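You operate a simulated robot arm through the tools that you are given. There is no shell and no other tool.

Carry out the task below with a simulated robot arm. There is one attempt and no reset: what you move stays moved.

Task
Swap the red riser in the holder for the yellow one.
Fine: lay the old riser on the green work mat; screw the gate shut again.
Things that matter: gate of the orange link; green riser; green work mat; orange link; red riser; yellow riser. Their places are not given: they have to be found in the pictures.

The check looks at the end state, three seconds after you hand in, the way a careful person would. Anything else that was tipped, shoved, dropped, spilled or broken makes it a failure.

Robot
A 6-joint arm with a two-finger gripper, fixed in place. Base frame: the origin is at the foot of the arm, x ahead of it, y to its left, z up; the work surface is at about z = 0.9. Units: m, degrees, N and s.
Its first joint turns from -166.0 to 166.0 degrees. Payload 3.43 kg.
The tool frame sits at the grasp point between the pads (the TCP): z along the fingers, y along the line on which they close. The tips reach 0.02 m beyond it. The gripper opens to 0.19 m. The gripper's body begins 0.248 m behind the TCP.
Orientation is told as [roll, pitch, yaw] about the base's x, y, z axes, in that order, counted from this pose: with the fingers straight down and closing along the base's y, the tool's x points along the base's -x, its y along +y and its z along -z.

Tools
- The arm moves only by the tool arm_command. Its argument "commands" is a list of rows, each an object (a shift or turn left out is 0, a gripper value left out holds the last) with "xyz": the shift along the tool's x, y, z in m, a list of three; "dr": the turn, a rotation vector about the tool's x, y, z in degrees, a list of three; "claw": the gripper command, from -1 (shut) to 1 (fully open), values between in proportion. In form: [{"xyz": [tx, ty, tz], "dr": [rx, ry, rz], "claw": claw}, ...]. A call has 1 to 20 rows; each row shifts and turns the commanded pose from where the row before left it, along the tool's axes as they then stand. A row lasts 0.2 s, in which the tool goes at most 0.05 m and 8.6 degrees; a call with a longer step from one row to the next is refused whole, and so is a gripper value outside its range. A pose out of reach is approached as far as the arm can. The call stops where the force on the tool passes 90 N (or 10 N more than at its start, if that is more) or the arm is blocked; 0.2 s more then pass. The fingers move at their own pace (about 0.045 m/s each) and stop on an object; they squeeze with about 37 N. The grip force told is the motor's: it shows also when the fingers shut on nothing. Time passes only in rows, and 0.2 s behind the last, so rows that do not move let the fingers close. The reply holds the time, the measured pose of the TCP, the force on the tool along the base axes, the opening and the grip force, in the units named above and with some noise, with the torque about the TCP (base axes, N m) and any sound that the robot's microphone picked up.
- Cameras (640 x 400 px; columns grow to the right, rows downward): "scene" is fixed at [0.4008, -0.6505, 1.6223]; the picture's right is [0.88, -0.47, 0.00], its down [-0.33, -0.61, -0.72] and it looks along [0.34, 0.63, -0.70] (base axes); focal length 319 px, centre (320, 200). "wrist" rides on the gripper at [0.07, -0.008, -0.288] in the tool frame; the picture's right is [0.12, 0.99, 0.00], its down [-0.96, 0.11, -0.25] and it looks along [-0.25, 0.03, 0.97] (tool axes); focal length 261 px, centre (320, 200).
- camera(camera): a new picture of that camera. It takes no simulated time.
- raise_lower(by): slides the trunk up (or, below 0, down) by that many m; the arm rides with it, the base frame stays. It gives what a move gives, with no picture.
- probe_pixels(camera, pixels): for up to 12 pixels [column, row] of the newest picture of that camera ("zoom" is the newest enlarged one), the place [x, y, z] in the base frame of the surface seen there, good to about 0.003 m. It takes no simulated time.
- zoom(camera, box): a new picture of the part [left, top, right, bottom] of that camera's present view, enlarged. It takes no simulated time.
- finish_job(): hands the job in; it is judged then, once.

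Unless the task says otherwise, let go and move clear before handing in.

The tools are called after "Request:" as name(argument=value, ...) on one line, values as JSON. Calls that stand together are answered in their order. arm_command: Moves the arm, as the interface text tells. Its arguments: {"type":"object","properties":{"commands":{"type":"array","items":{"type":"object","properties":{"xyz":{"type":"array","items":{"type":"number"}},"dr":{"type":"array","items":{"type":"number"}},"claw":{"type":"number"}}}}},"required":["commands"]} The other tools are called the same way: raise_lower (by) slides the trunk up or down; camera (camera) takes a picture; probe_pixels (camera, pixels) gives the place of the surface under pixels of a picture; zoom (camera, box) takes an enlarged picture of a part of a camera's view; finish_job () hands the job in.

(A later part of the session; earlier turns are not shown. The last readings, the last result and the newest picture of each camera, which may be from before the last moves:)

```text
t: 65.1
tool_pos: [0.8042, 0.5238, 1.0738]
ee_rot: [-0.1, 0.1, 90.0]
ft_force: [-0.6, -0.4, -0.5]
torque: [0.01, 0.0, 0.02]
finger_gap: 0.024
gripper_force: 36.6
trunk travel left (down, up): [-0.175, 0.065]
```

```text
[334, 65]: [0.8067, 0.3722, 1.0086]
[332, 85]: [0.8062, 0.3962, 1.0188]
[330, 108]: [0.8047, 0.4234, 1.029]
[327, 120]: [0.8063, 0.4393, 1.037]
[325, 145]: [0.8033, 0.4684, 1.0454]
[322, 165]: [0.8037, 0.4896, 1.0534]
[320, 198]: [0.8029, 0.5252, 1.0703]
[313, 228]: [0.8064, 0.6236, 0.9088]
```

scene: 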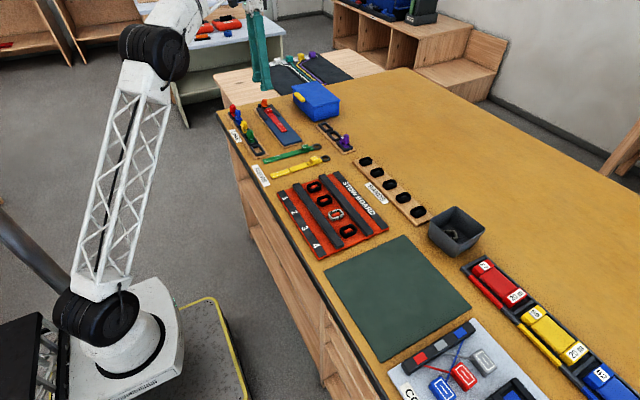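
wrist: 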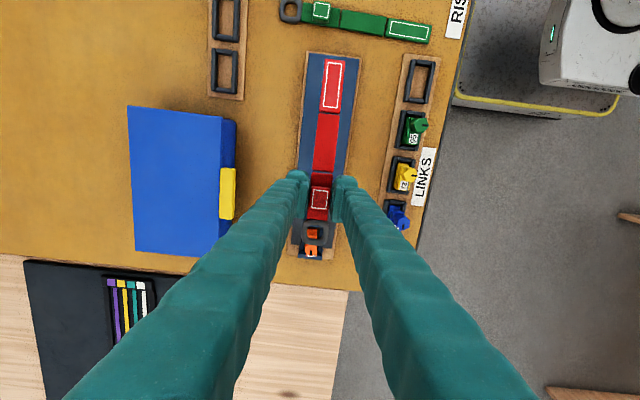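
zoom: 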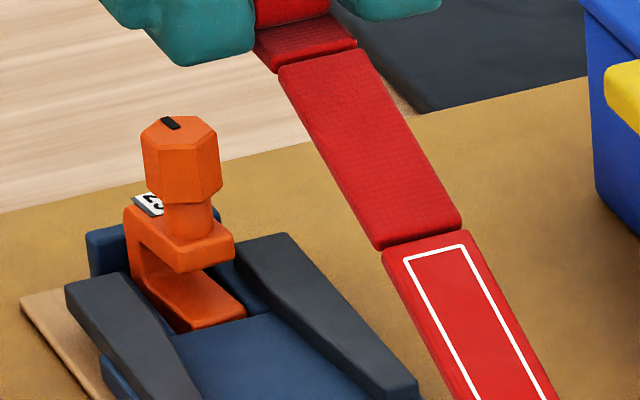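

The link's mouth is open with no pin in the gap. The red riser's tail droops only about 65 mm below the TCP, so I'll carry at z≈1.13 along −y toward the mat.

Request:
arm_command(commands=[{"xyz": [0, 0, -0.03]}, {"xyz": [0, 0, -0.03]}, {"xyz": [0.02, 0, 0]}, {"xyz": [0.035, 0, 0]}, {"xyz": [0.04, 0, 0]}, {"xyz": [0.04, 0, 0]}, {"xyz": [0.04, 0, 0]}, {"xyz": [0.04, 0, 0]}, {"xyz": [0.04, 0, 0]}, {"xyz": [0.04, 0, 0]}, {"xyz": [0.04, 0, 0]}, {"xyz": [0.04, 0, 0]}, {"xyz": [0.04, 0, 0]}, {"xyz": [0.04, 0, 0]}, {"xyz": [0.04, 0, 0]}, {"xyz": [0.035, 0, 0]}, {"xyz": [0.02, 0, 0]}, {"xyz": [0, 0, 0]}])

Request:
camera(camera="wrist")

Request:
camera(camera="scene")

```text
t: 68.9
tool_pos: [0.8052, -0.0249, 1.1353]
ee_rot: [-0.1, 0.1, 90.0]
ft_force: [0.3, -0.5, 0.0]
torque: [0.01, -0.02, 0.01]
finger_gap: 0.024
gripper_force: 36.6
trunk travel left (down, up): [-0.175, 0.065]
```

```text
taken
```

wrist: 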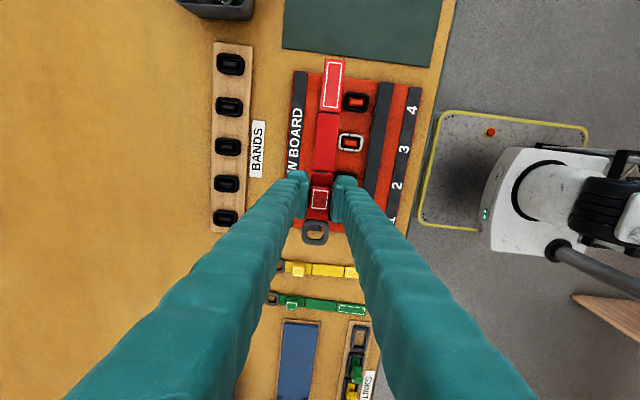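

```text
taken
```

scene: 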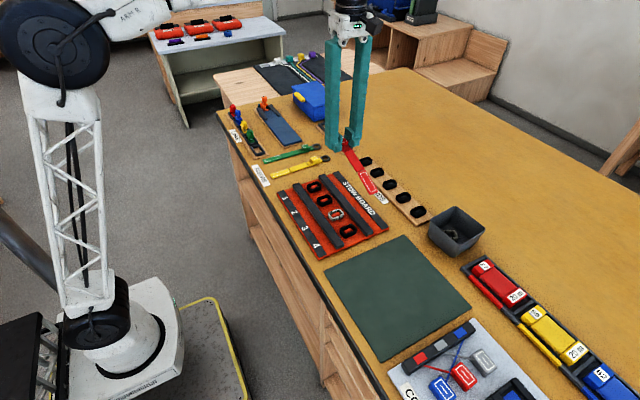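

The riser is held well. I'll probe the mat's corners in the scene view ((327,273), (404,239), (467,303), (386,357)).

Request:
probe_pixels(camera="scene", pixels=[[328, 273], [404, 239], [467, 303], [386, 357], [365, 255], [436, 271], [428, 330], [356, 315], [397, 297], [324, 270], [406, 235], [472, 304]])

Request:
zoom(camera="scene", box=[310, 225, 490, 370])

```text
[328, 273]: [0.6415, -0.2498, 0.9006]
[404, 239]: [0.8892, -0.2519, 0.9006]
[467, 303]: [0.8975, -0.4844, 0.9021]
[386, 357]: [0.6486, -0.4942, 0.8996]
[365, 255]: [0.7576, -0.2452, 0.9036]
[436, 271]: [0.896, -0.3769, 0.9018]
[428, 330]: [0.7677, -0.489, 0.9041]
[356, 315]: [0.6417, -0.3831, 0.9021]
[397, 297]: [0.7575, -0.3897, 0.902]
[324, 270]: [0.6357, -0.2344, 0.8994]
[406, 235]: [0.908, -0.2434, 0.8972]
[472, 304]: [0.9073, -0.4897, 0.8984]
```

```text
2.76 times, centred on (400, 298) of scene
```

zoom: 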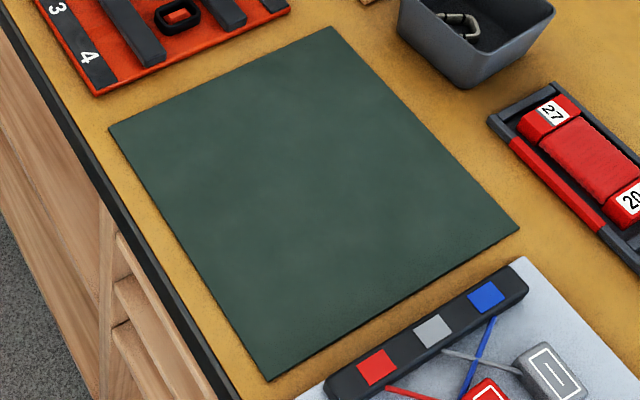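

The mat spans x 0.638–0.90 and y −0.245–−0.49, centre (0.769, −0.368). The riser is about 0.235 m long, so I'll lay it diagonally: block at (0.80, −0.337), tail toward (−x, −y). Moving there and turning to yaw 45°.

Request:
arm_command(commands=[{"xyz": [0.03, 0, 0]}, {"xyz": [0.04, 0, 0]}, {"xyz": [0.04, 0, 0]}, {"xyz": [0.04, 0, 0]}, {"xyz": [0.04, 0, 0]}, {"xyz": [0.04, 0, 0]}, {"xyz": [0.04, 0, 0]}, {"xyz": [0.03, 0, 0]}, {"xyz": [0.012, 0.005, 0]}, {"dr": [0, 0, 7.5]}, {"dr": [0, 0, 7.5]}, {"dr": [0, 0, 7.5]}, {"dr": [0, 0, 7.5]}, {"dr": [0, 0, 7.5]}, {"dr": [0, 0, 7.5]}, {"dr": [0, 0, 0]}])

Request:
camera(camera="wrist")

Request:
camera(camera="scene")

```text
t: 72.3
tool_pos: [0.7984, -0.3381, 1.1356]
ee_rot: [-0.1, 0.0, 44.9]
ft_force: [0.5, 0.7, -0.8]
torque: [0.01, 0.0, 0.02]
finger_gap: 0.024
gripper_force: 37.0
trunk travel left (down, up): [-0.175, 0.065]
```

```text
taken
```

wrist: 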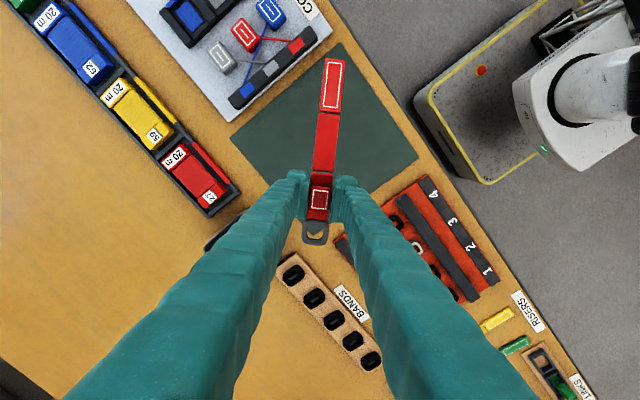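

```text
taken
```

scene: 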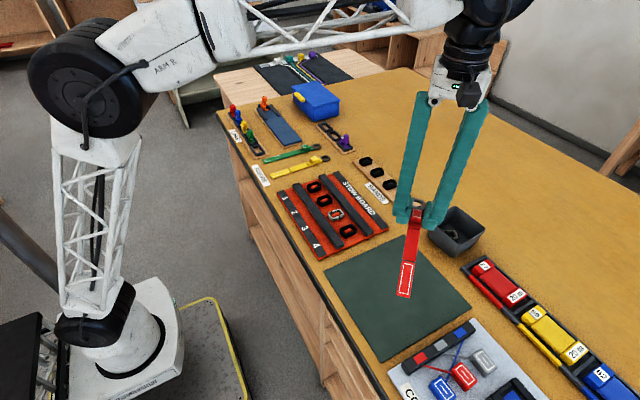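

The riser hangs over the mat diagonal as planned. Lowering to just above first contact of the tail.

Request:
arm_command(commands=[{"xyz": [0, 0, 0.04]}, {"xyz": [0, 0, 0.04]}, {"xyz": [0, 0, 0.04]}, {"xyz": [0, 0, 0.03]}, {"xyz": [0, 0, 0]}])

Request:
zoom(camera="scene", box=[320, 190, 500, 370])

Request:
camera(camera="wrist")

```text
t: 73.5
tool_pos: [0.7996, -0.3387, 0.9832]
ee_rot: [-0.2, 0.1, 44.9]
ft_force: [0.2, 0.1, -1.1]
torque: [0.06, 0.02, 0.02]
finger_gap: 0.024
gripper_force: 37.2
trunk travel left (down, up): [-0.175, 0.065]
```

```text
2.22 times, centred on (410, 280) of scene
```

zoom: 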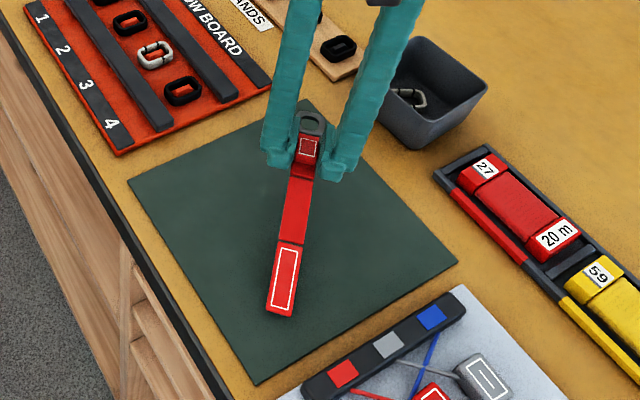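

```text
taken
```

wrist: 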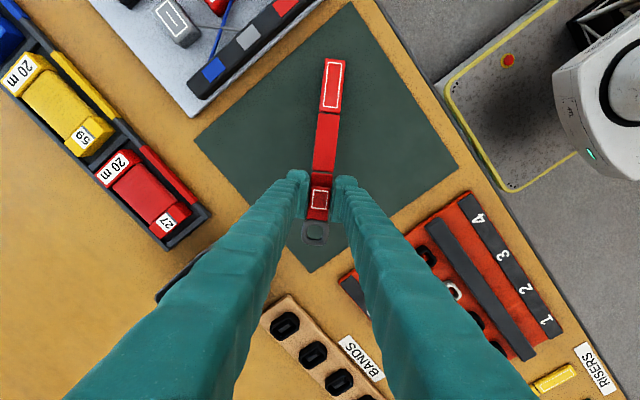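

Well placed within the mat. I'll lower the rest slowly, watching the forces as the tail meets the mat.

Request:
arm_command(commands=[{"xyz": [0, 0, 0.008]}, {"xyz": [0, 0, 0.008]}, {"xyz": [0, 0, 0.008]}, {"xyz": [0, 0, 0.008]}, {"xyz": [0, 0, 0.008]}, {"xyz": [0, 0, 0]}])

Request:
arm_command(commands=[{"xyz": [0, 0, 0.005]}, {"xyz": [0, 0, 0.005]}, {"xyz": [0, 0, 0.004]}, {"xyz": [0, 0, 0.002]}, {"xyz": [0, 0, 0]}])

Request:
zoom(camera="wrist", box=[240, 40, 400, 240])

Request:
zoom(camera="scene", box=[370, 220, 434, 300])

```text
t: 74.9
tool_pos: [0.8005, -0.338, 0.9441]
ee_rot: [-0.1, 0.0, 45.0]
ft_force: [0.0, -1.0, -0.2]
torque: [0.03, -0.01, 0.01]
finger_gap: 0.0241
gripper_force: 37.0
trunk travel left (down, up): [-0.175, 0.065]
```

```text
t: 76.1
tool_pos: [0.7999, -0.3368, 0.9282]
ee_rot: [-0.1, -0.1, 45.0]
ft_force: [0.2, -0.1, -0.3]
torque: [0.0, -0.02, 0.03]
finger_gap: 0.024
gripper_force: 37.0
trunk travel left (down, up): [-0.175, 0.065]
```

```text
2.00 times, centred on (320, 140) of wrist
```

zoom: 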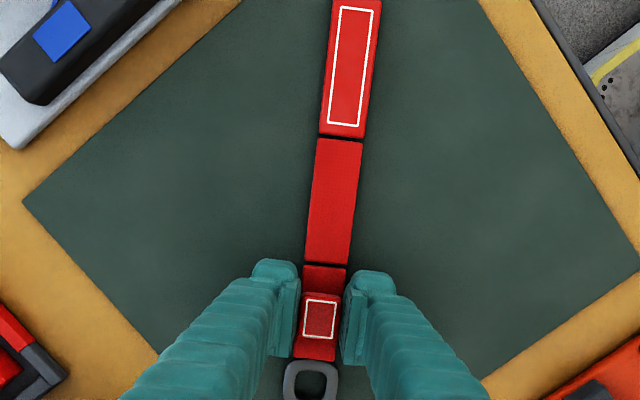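

```text
5.00 times, centred on (402, 260) of scene
```

zoom: 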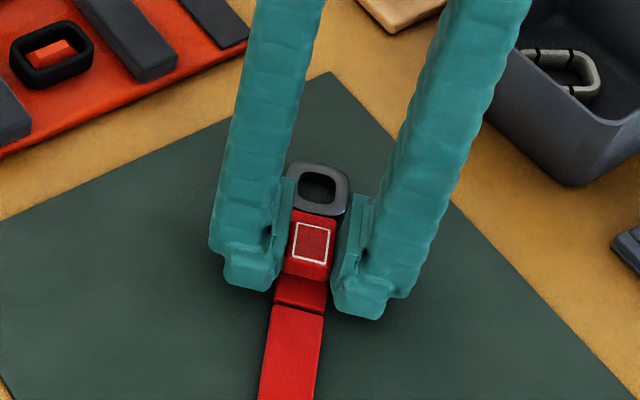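

Request:
arm_command(commands=[{"xyz": [0, 0, 0.002]}, {"xyz": [0, 0, 0.001]}, {"xyz": [0, 0, 0]}])

Request:
arm_command(commands=[{"xyz": [0, 0, 0.001]}, {"xyz": [0, 0, 0]}])

```text
t: 76.9
tool_pos: [0.8005, -0.3375, 0.9276]
ee_rot: [-0.2, 0.0, 44.9]
ft_force: [-1.5, -1.4, 16.3]
torque: [-0.24, 0.35, -0.02]
finger_gap: 0.0241
gripper_force: 37.1
trunk travel left (down, up): [-0.175, 0.065]
```

```text
t: 77.5
tool_pos: [0.8004, -0.3376, 0.9257]
ee_rot: [-0.3, -0.1, 44.9]
ft_force: [3.8, -0.9, 33.6]
torque: [-0.02, -0.01, -0.04]
finger_gap: 0.0241
gripper_force: 36.7
trunk travel left (down, up): [-0.175, 0.065]
```

The riser is down on the mat (contact 16–34 N). I'll ease up 2 mm to unload, then open the fingers.

Request:
arm_command(commands=[{"xyz": [0, 0, -0.001]}, {"xyz": [0, 0, -0.001]}, {"xyz": [0, 0, 0]}])

Request:
arm_command(commands=[{"claw": -0.7}, {"claw": -0.6}, {"claw": -0.45}, {"claw": -0.45}, {"xyz": [0, 0, -0.01]}, {"xyz": [0, 0, -0.03]}, {"xyz": [0, 0, -0.04]}, {"xyz": [0, 0, -0.04]}, {"xyz": [0, 0, 0]}])

Request:
camera(camera="wrist")

Request:
zoom(camera="scene", box=[320, 220, 480, 370])

```text
t: 78.3
tool_pos: [0.8005, -0.3373, 0.9269]
ee_rot: [-0.1, 0.0, 45.0]
ft_force: [8.3, -2.3, 26.4]
torque: [-0.03, -0.12, -0.04]
finger_gap: 0.024
gripper_force: 37.0
trunk travel left (down, up): [-0.175, 0.065]
```

```text
t: 80.3
tool_pos: [0.798, -0.3369, 1.0472]
ee_rot: [-0.1, 0.0, 44.9]
ft_force: [0.4, -0.8, -0.1]
torque: [0.0, -0.01, -0.01]
finger_gap: 0.0522
gripper_force: 0.0
trunk travel left (down, up): [-0.175, 0.065]
```

```text
taken
```

wrist: 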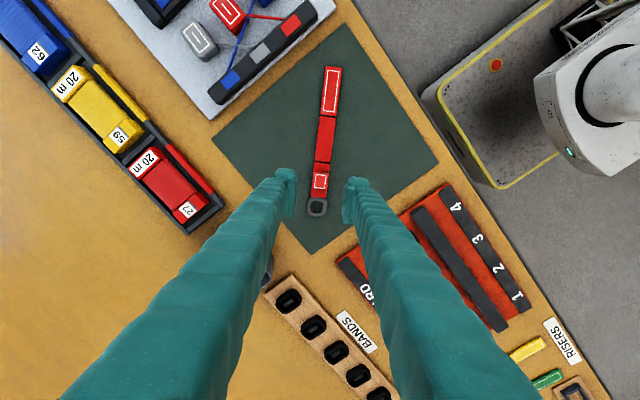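

```text
2.67 times, centred on (400, 295) of scene
```

zoom: 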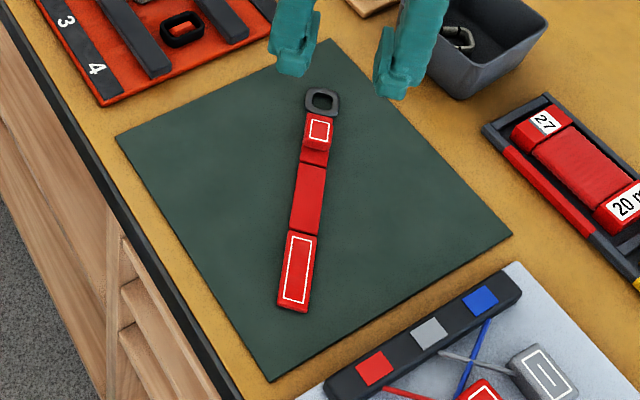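

The red riser lies flat, fully on the mat. Next the yellow riser: turn to yaw 0 and move above its block at about (0.825, 0.194).

Request:
arm_command(commands=[{"dr": [0, 0, 7.5], "xyz": [0, 0, -0.02]}, {"dr": [0, 0, 7.5]}, {"dr": [0, 0, 7.5]}, {"dr": [0, 0, 7.5]}, {"dr": [0, 0, 7.5]}, {"dr": [0, 0, 7.5]}, {"xyz": [0, 0.041, 0]}, {"xyz": [0, 0.041, 0]}, {"xyz": [0, 0.041, 0]}, {"xyz": [0, 0.041, 0]}, {"xyz": [0, 0.041, 0]}, {"xyz": [0, 0.041, 0]}, {"xyz": [0, 0.041, 0]}, {"xyz": [0, 0.041, 0]}, {"xyz": [0, 0.041, 0]}, {"xyz": [-0.009, 0.041, 0]}, {"xyz": [-0.009, 0.041, 0]}, {"xyz": [-0.009, 0.041, 0]}, {"xyz": [0, 0.039, 0]}, {"xyz": [0, 0, 0]}])

Request:
camera(camera="wrist")

Request:
zoom(camera="wrist", box=[260, 130, 380, 205])

```text
t: 84.5
tool_pos: [0.8261, 0.1959, 1.066]
ee_rot: [-0.1, -0.2, 0.0]
ft_force: [0.8, -0.3, -0.2]
torque: [-0.02, 0.04, 0.01]
finger_gap: 0.052
gripper_force: 0.1
trunk travel left (down, up): [-0.175, 0.065]
```

```text
taken
```

wrist: 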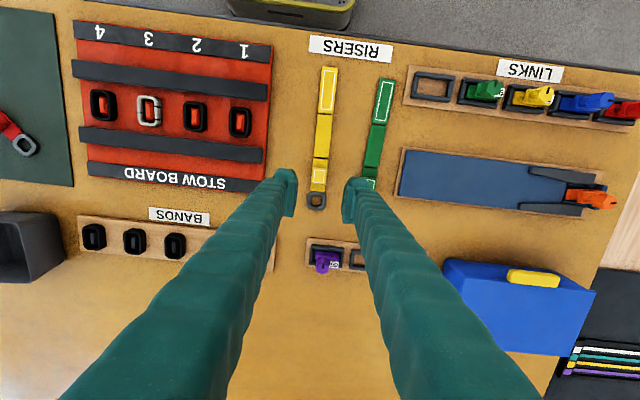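

```text
5.33 times, centred on (320, 168) of wrist
```

zoom: 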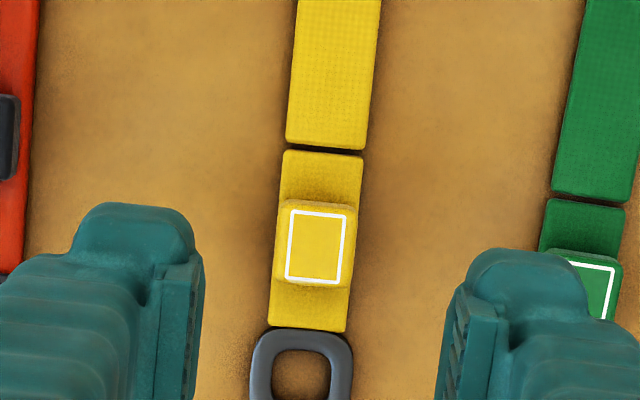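

The yellow block is centred under the tool (zoom (317,245)). The riser is angled about 1.8°, so I'll match yaw to it and go down part-way.

Request:
arm_command(commands=[{"dr": [0, 0, -1.8], "xyz": [0, 0, 0.03]}, {"xyz": [0, 0, 0.04]}, {"xyz": [0, 0, 0.03]}, {"xyz": [0, 0, 0]}])

Request:
zoom(camera="wrist", box=[260, 150, 380, 225])

```text
t: 85.5
tool_pos: [0.8264, 0.1953, 0.9654]
ee_rot: [-0.1, 0.1, 1.8]
ft_force: [-0.1, 0.4, -0.5]
torque: [0.0, 0.01, 0.0]
finger_gap: 0.0519
gripper_force: 0.0
trunk travel left (down, up): [-0.175, 0.065]
```

```text
5.33 times, centred on (320, 188) of wrist
```

zoom: 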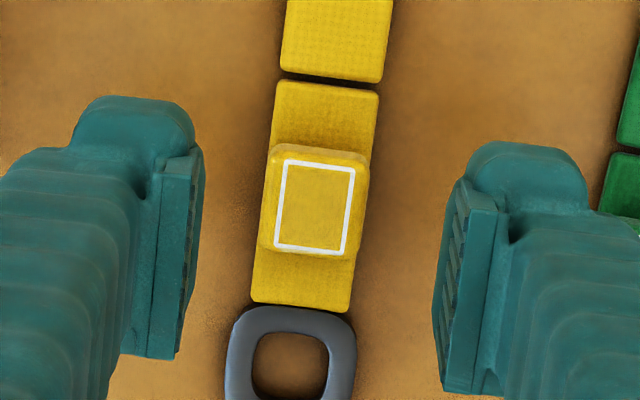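

Request:
arm_command(commands=[{"xyz": [0, -0.001, 0.02]}, {"xyz": [0, 0, 0.018]}, {"xyz": [0, 0, 0.003]}, {"xyz": [0, 0, 0]}])

Request:
zoom(camera="wrist", box=[260, 150, 380, 225])

```text
t: 86.5
tool_pos: [0.8255, 0.1956, 0.9251]
ee_rot: [-0.1, -0.1, 1.7]
ft_force: [0.1, 0.1, 0.1]
torque: [0.02, -0.02, 0.02]
finger_gap: 0.0522
gripper_force: 0.0
trunk travel left (down, up): [-0.175, 0.065]
```

```text
5.33 times, centred on (320, 188) of wrist
```

zoom: 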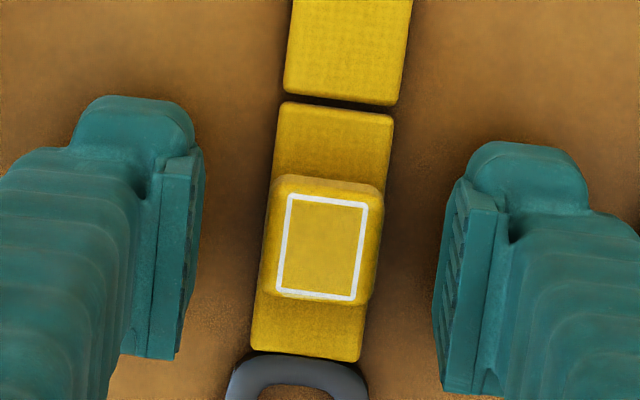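

Request:
arm_command(commands=[{"xyz": [0, 0, 0.0015]}, {"xyz": [0, 0, 0.001]}, {"xyz": [0, 0, 0]}])

Request:
arm_command(commands=[{"xyz": [0, 0, 0.001]}, {"xyz": [0, 0, 0]}])

```text
t: 87.3
tool_pos: [0.8269, 0.1935, 0.9238]
ee_rot: [-0.1, 0.0, 1.8]
ft_force: [0.2, 0.2, -0.2]
torque: [0.01, -0.03, 0.02]
finger_gap: 0.0519
gripper_force: 0.1
trunk travel left (down, up): [-0.175, 0.065]
```

```text
t: 87.9
tool_pos: [0.8272, 0.1928, 0.921]
ee_rot: [-0.2, 0.0, 1.8]
ft_force: [-0.5, 0.6, 0.1]
torque: [0.03, -0.01, -0.01]
finger_gap: 0.0521
gripper_force: 0.0
trunk travel left (down, up): [-0.175, 0.065]
```

Near the table and contact‑free at about 0.922. I'll close on the yellow block in small steps.

Request:
arm_command(commands=[{"claw": -0.65}, {"claw": -0.7}, {"claw": -0.74}, {"claw": -0.77}, {"claw": -0.8}, {"claw": -0.82}, {"claw": -0.82}])

Request:
zoom(camera="wrist", box=[260, 150, 380, 225])

```text
t: 89.5
tool_pos: [0.8269, 0.1925, 0.922]
ee_rot: [-0.1, 0.0, 1.8]
ft_force: [-0.9, 0.4, 0.2]
torque: [0.01, 0.01, -0.03]
finger_gap: 0.024
gripper_force: 37.1
trunk travel left (down, up): [-0.175, 0.065]
```

```text
5.33 times, centred on (320, 188) of wrist
```

zoom: 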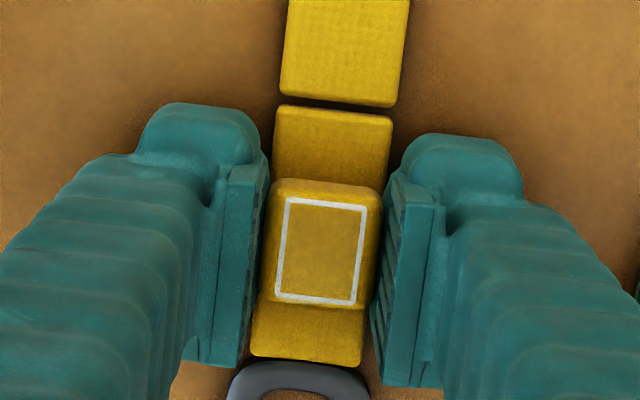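

Gripped (24.0 mm, 37 N). Lifting to about 1.13, then turning to yaw 90°.

Request:
arm_command(commands=[{"xyz": [0, 0, -0.005]}, {"xyz": [0, 0, -0.01]}, {"xyz": [0, 0, -0.025]}, {"xyz": [0, 0, -0.04]}, {"xyz": [0, 0, -0.04]}, {"xyz": [0, 0, -0.04]}, {"xyz": [0, 0, -0.04]}, {"xyz": [0, 0, -0.01]}, {"dr": [0, 0, -8.02]}, {"dr": [0, 0, -8.02]}, {"dr": [0, 0, -8.02]}, {"dr": [0, 0, -8.02]}, {"dr": [0, 0, -8.02]}, {"dr": [0, 0, -8.02]}, {"dr": [0, 0, -8.02]}, {"dr": [0, 0, -8.02]}, {"dr": [0, 0, -8.02]}, {"dr": [0, 0, -8.02]}])

Request:
camera(camera="wrist")

Request:
camera(camera="scene")

```text
t: 93.3
tool_pos: [0.8263, 0.1923, 1.1303]
ee_rot: [-0.1, 0.2, 82.2]
ft_force: [0.9, 0.1, -1.7]
torque: [0.01, 0.02, -0.01]
finger_gap: 0.0239
gripper_force: 37.2
trunk travel left (down, up): [-0.175, 0.065]
```

```text
taken
```

wrist: 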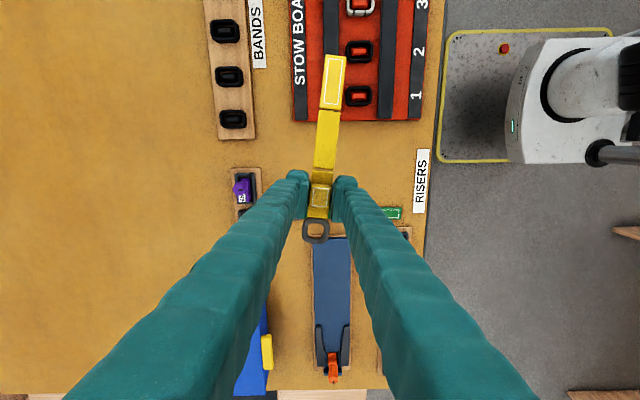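

```text
taken
```

scene: 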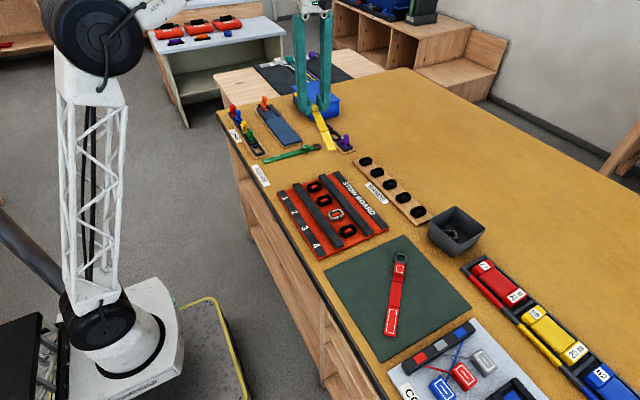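

The yellow riser hangs well. Finish the turn to 90° and carry to above the holder at (0.805, 0.525).

Request:
arm_command(commands=[{"dr": [0, 0, -7.8]}, {"xyz": [-0.02, 0.005, 0]}, {"xyz": [-0.037, 0.006, 0]}, {"xyz": [-0.04, 0.006, 0]}, {"xyz": [-0.04, 0.0043, 0]}, {"xyz": [-0.04, 0, 0]}, {"xyz": [-0.04, 0, 0]}, {"xyz": [-0.04, 0, 0]}, {"xyz": [-0.04, 0, 0]}, {"xyz": [-0.025, 0, 0]}, {"xyz": [-0.01, 0, 0]}, {"xyz": [0, 0, 0]}])

Request:
camera(camera="wrist")

Request:
zoom(camera="scene", box=[230, 60, 326, 134])

```text
t: 95.9
tool_pos: [0.8067, 0.5234, 1.1318]
ee_rot: [0.0, 0.1, 89.8]
ft_force: [-0.1, 0.4, -0.9]
torque: [0.02, 0.01, 0.0]
finger_gap: 0.0242
gripper_force: 36.8
trunk travel left (down, up): [-0.175, 0.065]
```

```text
taken
```

wrist: 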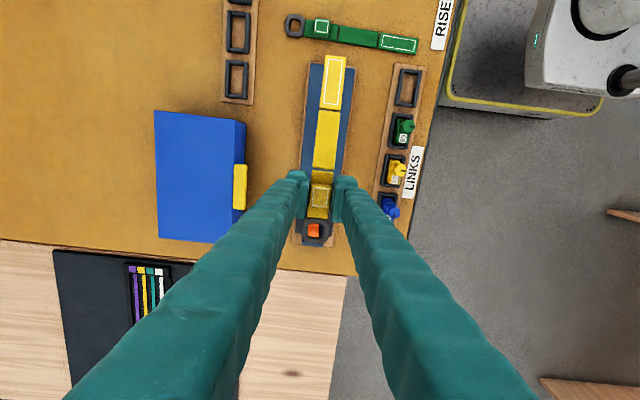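

```text
5.41 times, centred on (278, 97) of scene
```

zoom: 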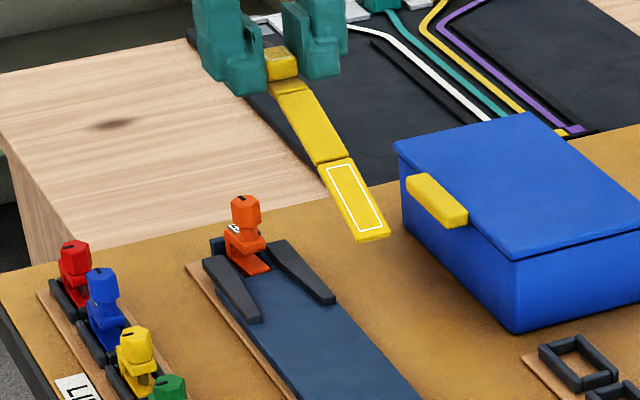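

Over the holder. I'll lower to about z≈0.99 (tail near the plate) and check the lateral alignment of the ring with the rails.

Request:
arm_command(commands=[{"xyz": [0, 0, 0.04]}, {"xyz": [0, 0, 0.04]}, {"xyz": [0, 0, 0.04]}, {"xyz": [0, 0, 0.02]}, {"xyz": [0, 0, 0]}])

Request:
zoom(camera="wrist", box=[240, 40, 400, 240])

Request:
zoom(camera="wrist", box=[270, 180, 370, 260])

Request:
zoom(camera="scene", box=[250, 85, 310, 130])

```text
t: 97.1
tool_pos: [0.8057, 0.5259, 0.9907]
ee_rot: [-0.1, 0.0, 89.8]
ft_force: [0.0, -0.3, -1.2]
torque: [0.01, 0.04, 0.03]
finger_gap: 0.024
gripper_force: 36.9
trunk travel left (down, up): [-0.175, 0.065]
```

```text
2.00 times, centred on (320, 140) of wrist
```

zoom: 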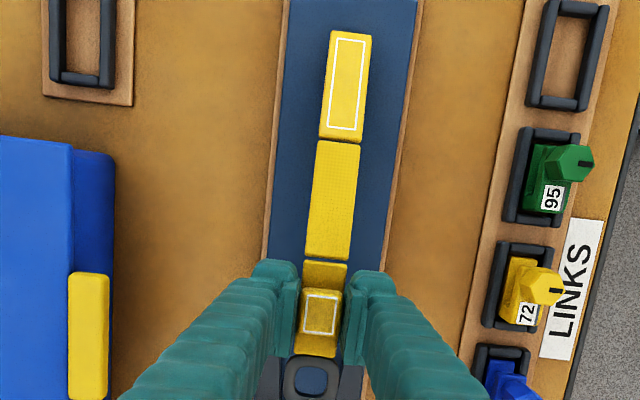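

```text
5.00 times, centred on (320, 220) of wrist
```

zoom: 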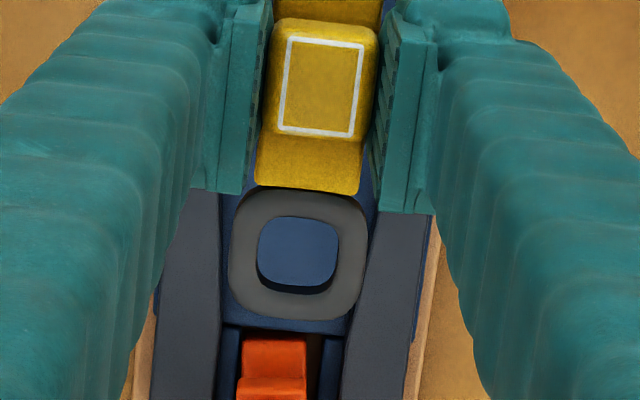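

```text
8.89 times, centred on (280, 108) of scene
```

zoom: 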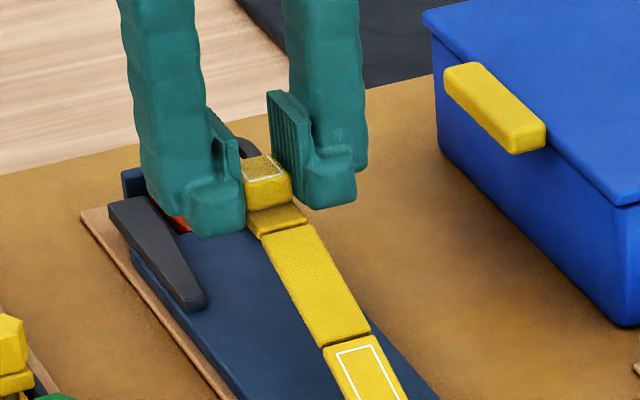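

The ring is laterally aligned with both the rails and the link (within about 1 mm). Lowering slowly onto the plate.

Request:
arm_command(commands=[{"xyz": [0, 0, 0.01]}, {"xyz": [0, 0, 0.01]}, {"xyz": [0, 0, 0.01]}, {"xyz": [0, 0, 0.01]}, {"xyz": [0, 0, 0.006]}, {"xyz": [0, 0, 0]}])

Request:
zoom(camera="wrist", box=[270, 160, 370, 240])

Request:
zoom(camera="scene", box=[250, 85, 310, 130])

```text
t: 98.5
tool_pos: [0.8056, 0.5263, 0.9448]
ee_rot: [0.1, 0.1, 89.8]
ft_force: [-0.2, 0.0, -0.6]
torque: [-0.03, 0.01, -0.04]
finger_gap: 0.024
gripper_force: 36.4
trunk travel left (down, up): [-0.175, 0.065]
```

```text
5.00 times, centred on (320, 200) of wrist
```

zoom: 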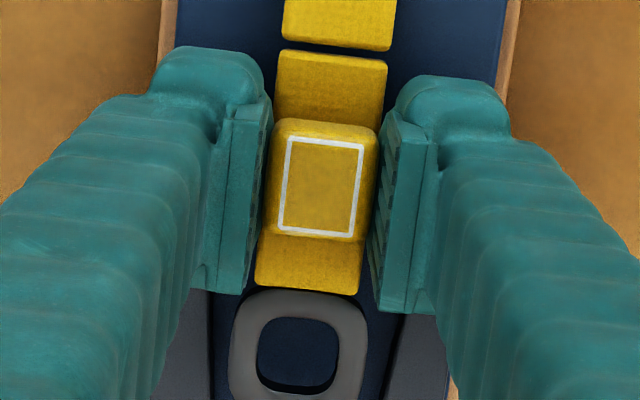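

```text
8.89 times, centred on (280, 108) of scene
```

zoom: 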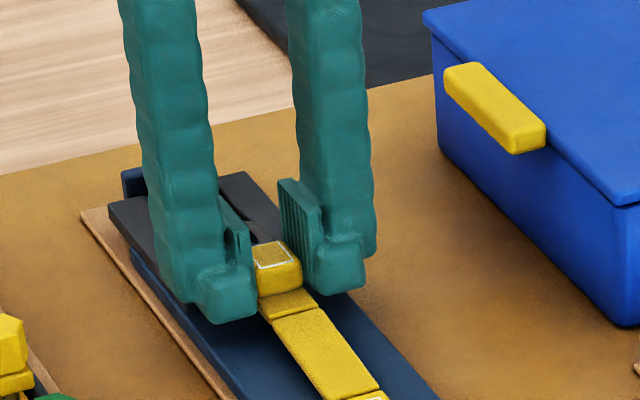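

Request:
arm_command(commands=[{"xyz": [0, 0, 0.002]}, {"xyz": [0, 0, 0.0015]}, {"xyz": [0, 0, 0]}])

Request:
arm_command(commands=[{"xyz": [0, 0, 0.001]}, {"xyz": [0, 0, 0]}])

```text
t: 99.3
tool_pos: [0.807, 0.5265, 0.9418]
ee_rot: [0.0, 0.0, 89.8]
ft_force: [1.2, 0.3, -0.2]
torque: [0.02, 0.04, 0.02]
finger_gap: 0.024
gripper_force: 37.4
trunk travel left (down, up): [-0.175, 0.065]
```

```text
t: 99.9
tool_pos: [0.8065, 0.5257, 0.941]
ee_rot: [0.1, 0.1, 89.9]
ft_force: [-0.1, 0.7, -0.7]
torque: [0.0, 0.02, 0.02]
finger_gap: 0.0241
gripper_force: 37.4
trunk travel left (down, up): [-0.175, 0.065]
```

Still just above contact. I'll go on down to touch the plate.

Request:
arm_command(commands=[{"xyz": [0, 0, 0.001]}, {"xyz": [0, 0, 0]}])

Request:
arm_command(commands=[{"xyz": [0, 0, 0.001]}, {"xyz": [0, 0, 0]}])

```text
t: 100.5
tool_pos: [0.8056, 0.5243, 0.9396]
ee_rot: [-0.1, 0.1, 89.8]
ft_force: [0.1, -0.4, -0.4]
torque: [0.02, -0.03, 0.01]
finger_gap: 0.0239
gripper_force: 37.1
trunk travel left (down, up): [-0.175, 0.065]
```

```text
t: 101.1
tool_pos: [0.8063, 0.5257, 0.9385]
ee_rot: [-0.1, 0.1, 89.7]
ft_force: [-0.6, -0.2, 0.3]
torque: [0.04, 0.0, 0.0]
finger_gap: 0.0238
gripper_force: 36.9
trunk travel left (down, up): [-0.175, 0.065]
```

Within a millimetre of the plate now. I'll open here, rise 3 mm to rail-clearing height, and regrip for the slide.

Request:
arm_command(commands=[{"xyz": [0, 0, 0.0004]}, {"claw": -0.72}, {"claw": -0.62}, {"claw": -0.62}, {"xyz": [0, 0, 0]}])

Request:
zoom(camera="wrist", box=[270, 160, 370, 240])

Request:
camera(camera="wrist")

```text
t: 102.3
tool_pos: [0.8054, 0.5259, 0.9383]
ee_rot: [-0.1, 0.0, 89.7]
ft_force: [1.3, -0.5, 1.5]
torque: [0.03, 0.03, -0.01]
finger_gap: 0.0355
gripper_force: 0.1
trunk travel left (down, up): [-0.175, 0.065]
```

```text
5.00 times, centred on (320, 200) of wrist
```

zoom: 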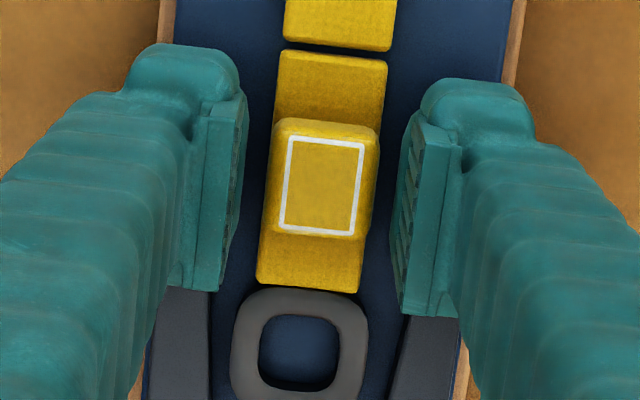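

```text
taken
```

wrist: 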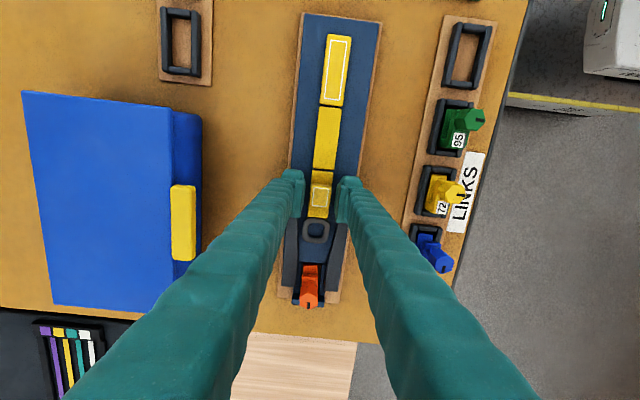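

Request:
arm_command(commands=[{"xyz": [0, 0, -0.0032]}, {"claw": -0.7}, {"claw": -0.75}, {"claw": -0.78}, {"claw": -0.78}])

Request:
arm_command(commands=[{"xyz": [-0.003, 0, 0]}, {"xyz": [-0.004, 0, 0]}, {"xyz": [-0.004, 0, 0]}, {"xyz": [-0.004, 0, 0]}, {"xyz": [0, 0, 0]}])

Request:
zoom(camera="wrist", box=[270, 160, 370, 260])

```text
t: 103.5
tool_pos: [0.807, 0.5244, 0.9408]
ee_rot: [0.0, 0.1, 89.8]
ft_force: [0.1, -0.4, -0.2]
torque: [0.02, -0.02, 0.01]
finger_gap: 0.0241
gripper_force: 37.3
trunk travel left (down, up): [-0.175, 0.065]
```

```text
t: 104.7
tool_pos: [0.8065, 0.5414, 0.9412]
ee_rot: [-0.1, 0.1, 89.8]
ft_force: [0.6, 0.7, 0.9]
torque: [-0.04, 0.01, 0.02]
finger_gap: 0.0241
gripper_force: 36.7
trunk travel left (down, up): [-0.175, 0.065]
```

```text
4.00 times, centred on (320, 210) of wrist
```

zoom: 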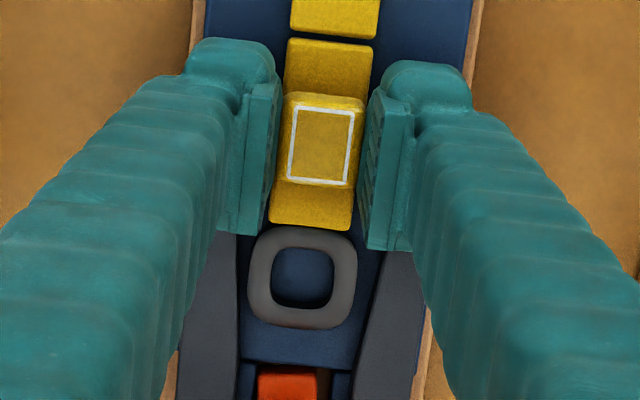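

Sliding freely toward the link. Continuing with force checks as the ring enters the mouth.

Request:
arm_command(commands=[{"xyz": [-0.005, 0, 0]}, {"xyz": [-0.005, 0, 0]}, {"xyz": [-0.005, 0, 0]}, {"xyz": [-0.005, 0, 0]}, {"xyz": [0, 0, 0]}])

Request:
zoom(camera="wrist", box=[270, 180, 370, 260])

Request:
zoom(camera="scene", box=[250, 88, 290, 116])

```text
t: 105.9
tool_pos: [0.806, 0.5609, 0.9408]
ee_rot: [0.0, 0.1, 89.8]
ft_force: [0.2, -0.2, -0.6]
torque: [0.0, 0.01, 0.02]
finger_gap: 0.0241
gripper_force: 36.9
trunk travel left (down, up): [-0.175, 0.065]
```

```text
5.00 times, centred on (320, 220) of wrist
```

zoom: 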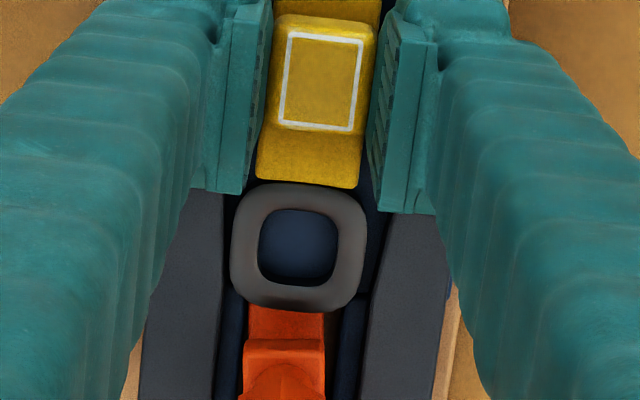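

```text
14.29 times, centred on (270, 102) of scene
```

zoom: 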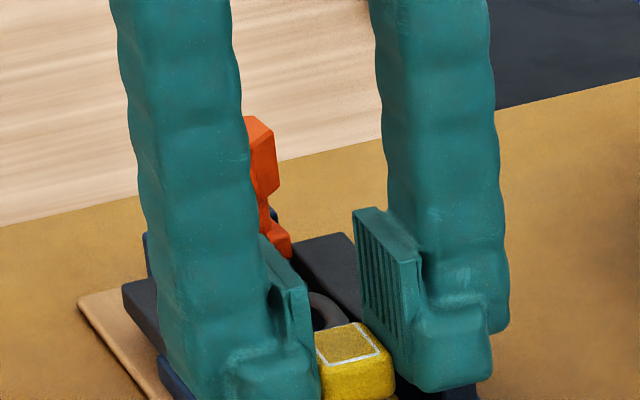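

Request:
arm_command(commands=[{"xyz": [-0.004, 0, 0]}, {"xyz": [-0.004, 0, 0]}, {"xyz": [-0.004, 0, 0]}, {"xyz": [0, 0, 0]}])

Request:
arm_command(commands=[{"xyz": [-0.003, 0, 0]}, {"xyz": [-0.003, 0, 0]}, {"xyz": [0, 0, 0]}])

Request:
zoom(camera="wrist", box=[270, 180, 370, 260])

```text
t: 106.9
tool_pos: [0.8068, 0.5713, 0.9406]
ee_rot: [-0.1, 0.1, 89.8]
ft_force: [-1.6, -1.5, -0.5]
torque: [0.0, 0.03, 0.12]
finger_gap: 0.024
gripper_force: 37.4
trunk travel left (down, up): [-0.175, 0.065]
```

```text
t: 107.7
tool_pos: [0.8064, 0.5768, 0.9407]
ee_rot: [-0.2, 0.1, 89.8]
ft_force: [-0.7, -0.3, 0.4]
torque: [-0.03, 0.06, 0.09]
finger_gap: 0.0242
gripper_force: 36.7
trunk travel left (down, up): [-0.175, 0.065]
```

```text
5.00 times, centred on (320, 220) of wrist
```

zoom: 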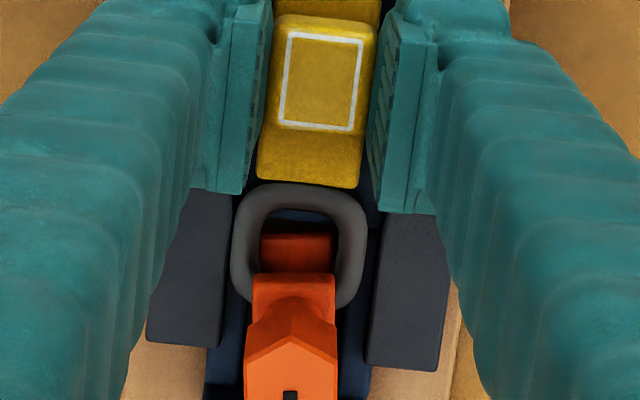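

The ring is now entering under the arm around the base tongue. I'll push the last 11 mm in small steps.

Request:
arm_command(commands=[{"xyz": [-0.002, 0, 0]}, {"xyz": [-0.002, 0, 0]}, {"xyz": [-0.002, 0, 0]}, {"xyz": [0, 0, 0]}])

Request:
arm_command(commands=[{"xyz": [-0.002, 0, 0]}, {"xyz": [-0.002, 0, 0]}, {"xyz": [0, 0, 0]}])

Request:
zoom(camera="wrist", box=[270, 180, 370, 260])

Request:
zoom(camera="scene", box=[250, 88, 290, 116])

```text
t: 108.7
tool_pos: [0.8061, 0.5839, 0.9413]
ee_rot: [-0.1, 0.2, 89.8]
ft_force: [-0.2, 0.3, 0.0]
torque: [-0.04, -0.03, 0.01]
finger_gap: 0.024
gripper_force: 36.4
trunk travel left (down, up): [-0.175, 0.065]
```

```text
t: 109.5
tool_pos: [0.8066, 0.5892, 0.9409]
ee_rot: [-0.1, 0.1, 89.7]
ft_force: [0.3, -1.8, 4.1]
torque: [-0.05, 0.04, 0.07]
finger_gap: 0.0241
gripper_force: 37.0
trunk travel left (down, up): [-0.175, 0.065]
```

```text
5.00 times, centred on (320, 220) of wrist
```

zoom: 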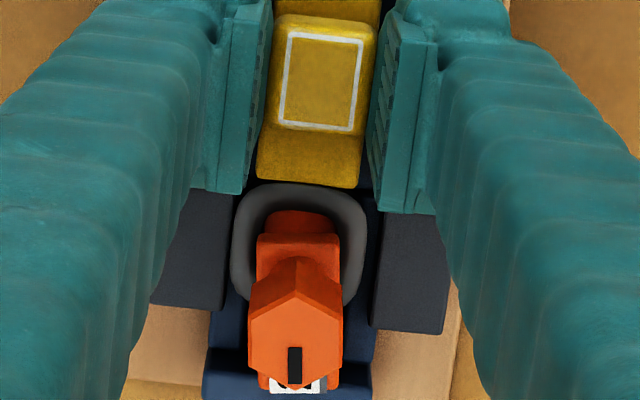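

```text
14.29 times, centred on (270, 102) of scene
```

zoom: 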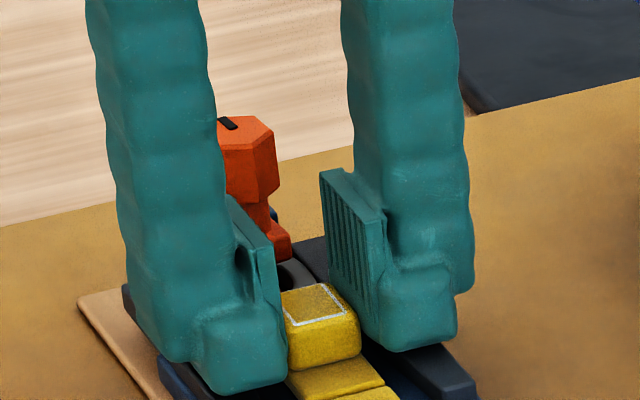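

The ring is under the arm with the pin axis about 2 mm off hole centre. There's only light contact (Fy −1.8 N). I'll nudge 1 mm more to see if it is seated.

Request:
arm_command(commands=[{"xyz": [-0.001, 0, 0]}, {"xyz": [0, 0, 0]}])

Request:
zoom(camera="wrist", box=[290, 195, 350, 245])

```text
t: 110.1
tool_pos: [0.8074, 0.5898, 0.9402]
ee_rot: [-0.1, 0.1, 89.9]
ft_force: [-0.3, -2.0, 1.1]
torque: [-0.02, 0.02, 0.06]
finger_gap: 0.0241
gripper_force: 37.1
trunk travel left (down, up): [-0.175, 0.065]
```

```text
8.00 times, centred on (320, 220) of wrist
```

zoom: 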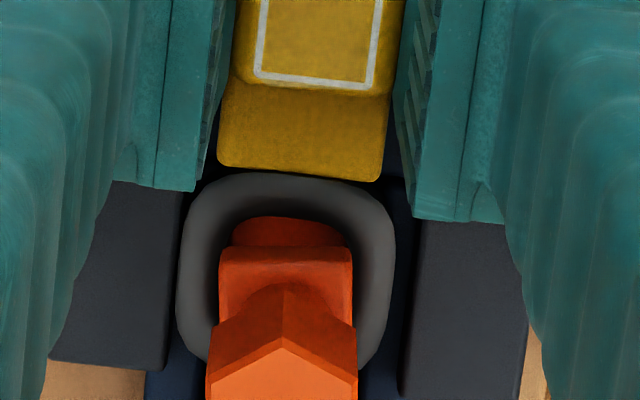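

Request:
arm_command(commands=[{"xyz": [-0.001, 0, 0]}, {"xyz": [0, 0, 0]}])

```text
t: 110.7
tool_pos: [0.8063, 0.5912, 0.9407]
ee_rot: [-0.1, 0.1, 89.8]
ft_force: [0.2, -0.5, 1.1]
torque: [0.04, -0.01, 0.02]
finger_gap: 0.0238
gripper_force: 37.2
trunk travel left (down, up): [-0.175, 0.065]
```

Moved freely; by my estimate the hole centre (0.6364) now matches the pin axis (0.637). I'll check the picture, then release.

Request:
zoom(camera="wrist", box=[260, 155, 380, 230])

Request:
zoom(camera="wrist", box=[290, 195, 350, 245])

```text
5.33 times, centred on (320, 192) of wrist
```

zoom: 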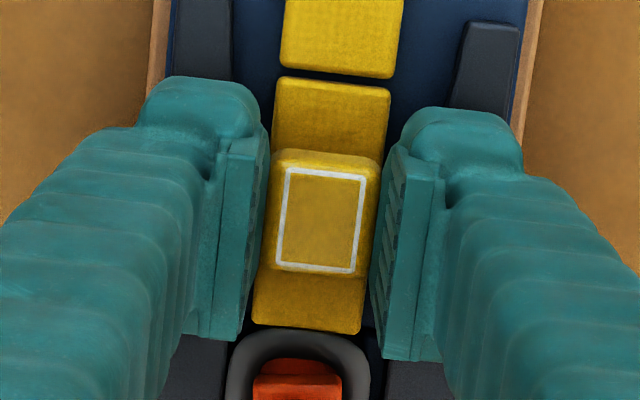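

```text
8.00 times, centred on (320, 220) of wrist
```

zoom: 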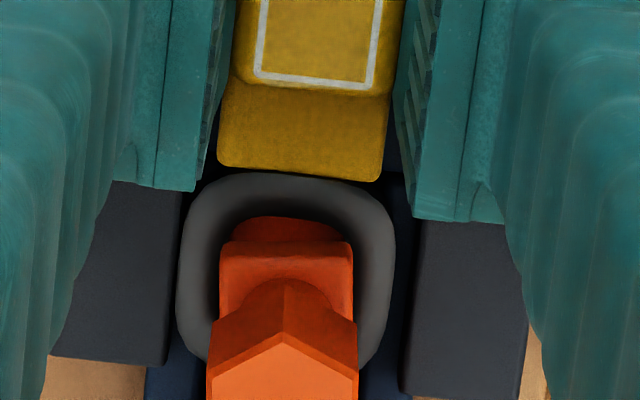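

Compared with the red riser's original placement (block-to-arm distance 146 px then, 155 px now), the yellow one is still about 2 mm short. I'll push 1.5 mm more, gently.

Request:
arm_command(commands=[{"xyz": [-0.0008, 0, 0]}, {"xyz": [-0.0008, 0, 0]}, {"xyz": [0, 0, 0]}])

Request:
zoom(camera="wrist", box=[260, 155, 380, 230])

```text
t: 111.5
tool_pos: [0.806, 0.5919, 0.941]
ee_rot: [-0.1, 0.1, 89.8]
ft_force: [-0.9, -1.2, 2.3]
torque: [-0.02, 0.02, 0.04]
finger_gap: 0.0238
gripper_force: 37.2
trunk travel left (down, up): [-0.175, 0.065]
```

```text
5.33 times, centred on (320, 192) of wrist
```

zoom: 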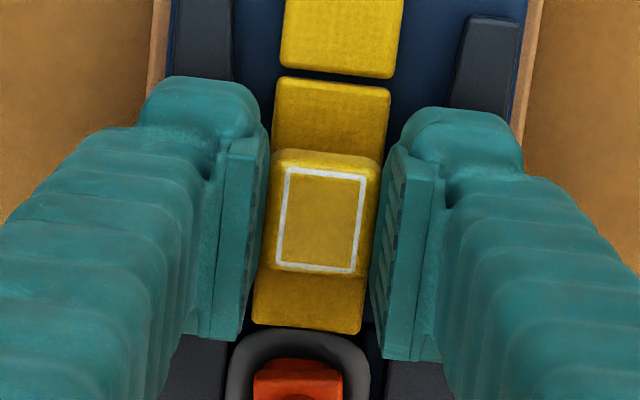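

The yellow block now sits level with the red one's former depth relative to the rails. I'll release and rise to inspect.

Request:
arm_command(commands=[{"claw": -0.7}, {"claw": -0.6}, {"claw": -0.55}, {"claw": -0.55}, {"xyz": [0, 0, -0.01]}, {"xyz": [0, 0, -0.03]}, {"xyz": [0, 0, -0.04]}, {"xyz": [0, 0, -0.03]}, {"xyz": [0, 0, 0]}])

Request:
zoom(camera="wrist", box=[270, 130, 370, 230])

Request:
zoom(camera="scene", box=[252, 90, 288, 116])

```text
t: 113.5
tool_pos: [0.8068, 0.5922, 1.0508]
ee_rot: [0.0, 0.1, 89.8]
ft_force: [1.2, -0.9, -0.1]
torque: [-0.04, 0.04, -0.01]
finger_gap: 0.0428
gripper_force: 0.1
trunk travel left (down, up): [-0.175, 0.065]
```

```text
4.00 times, centred on (320, 180) of wrist
```

zoom: 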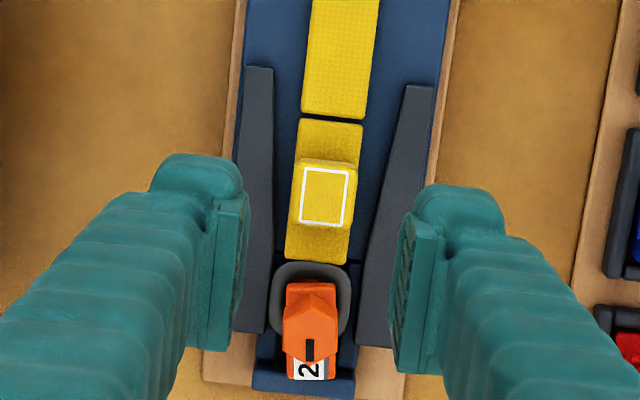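

```text
15.38 times, centred on (270, 103) of scene
```

zoom: 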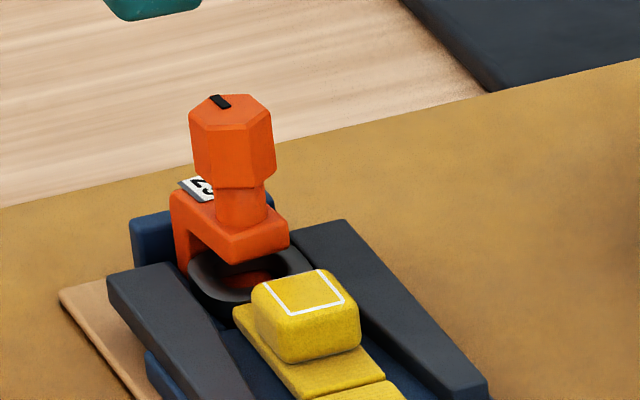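

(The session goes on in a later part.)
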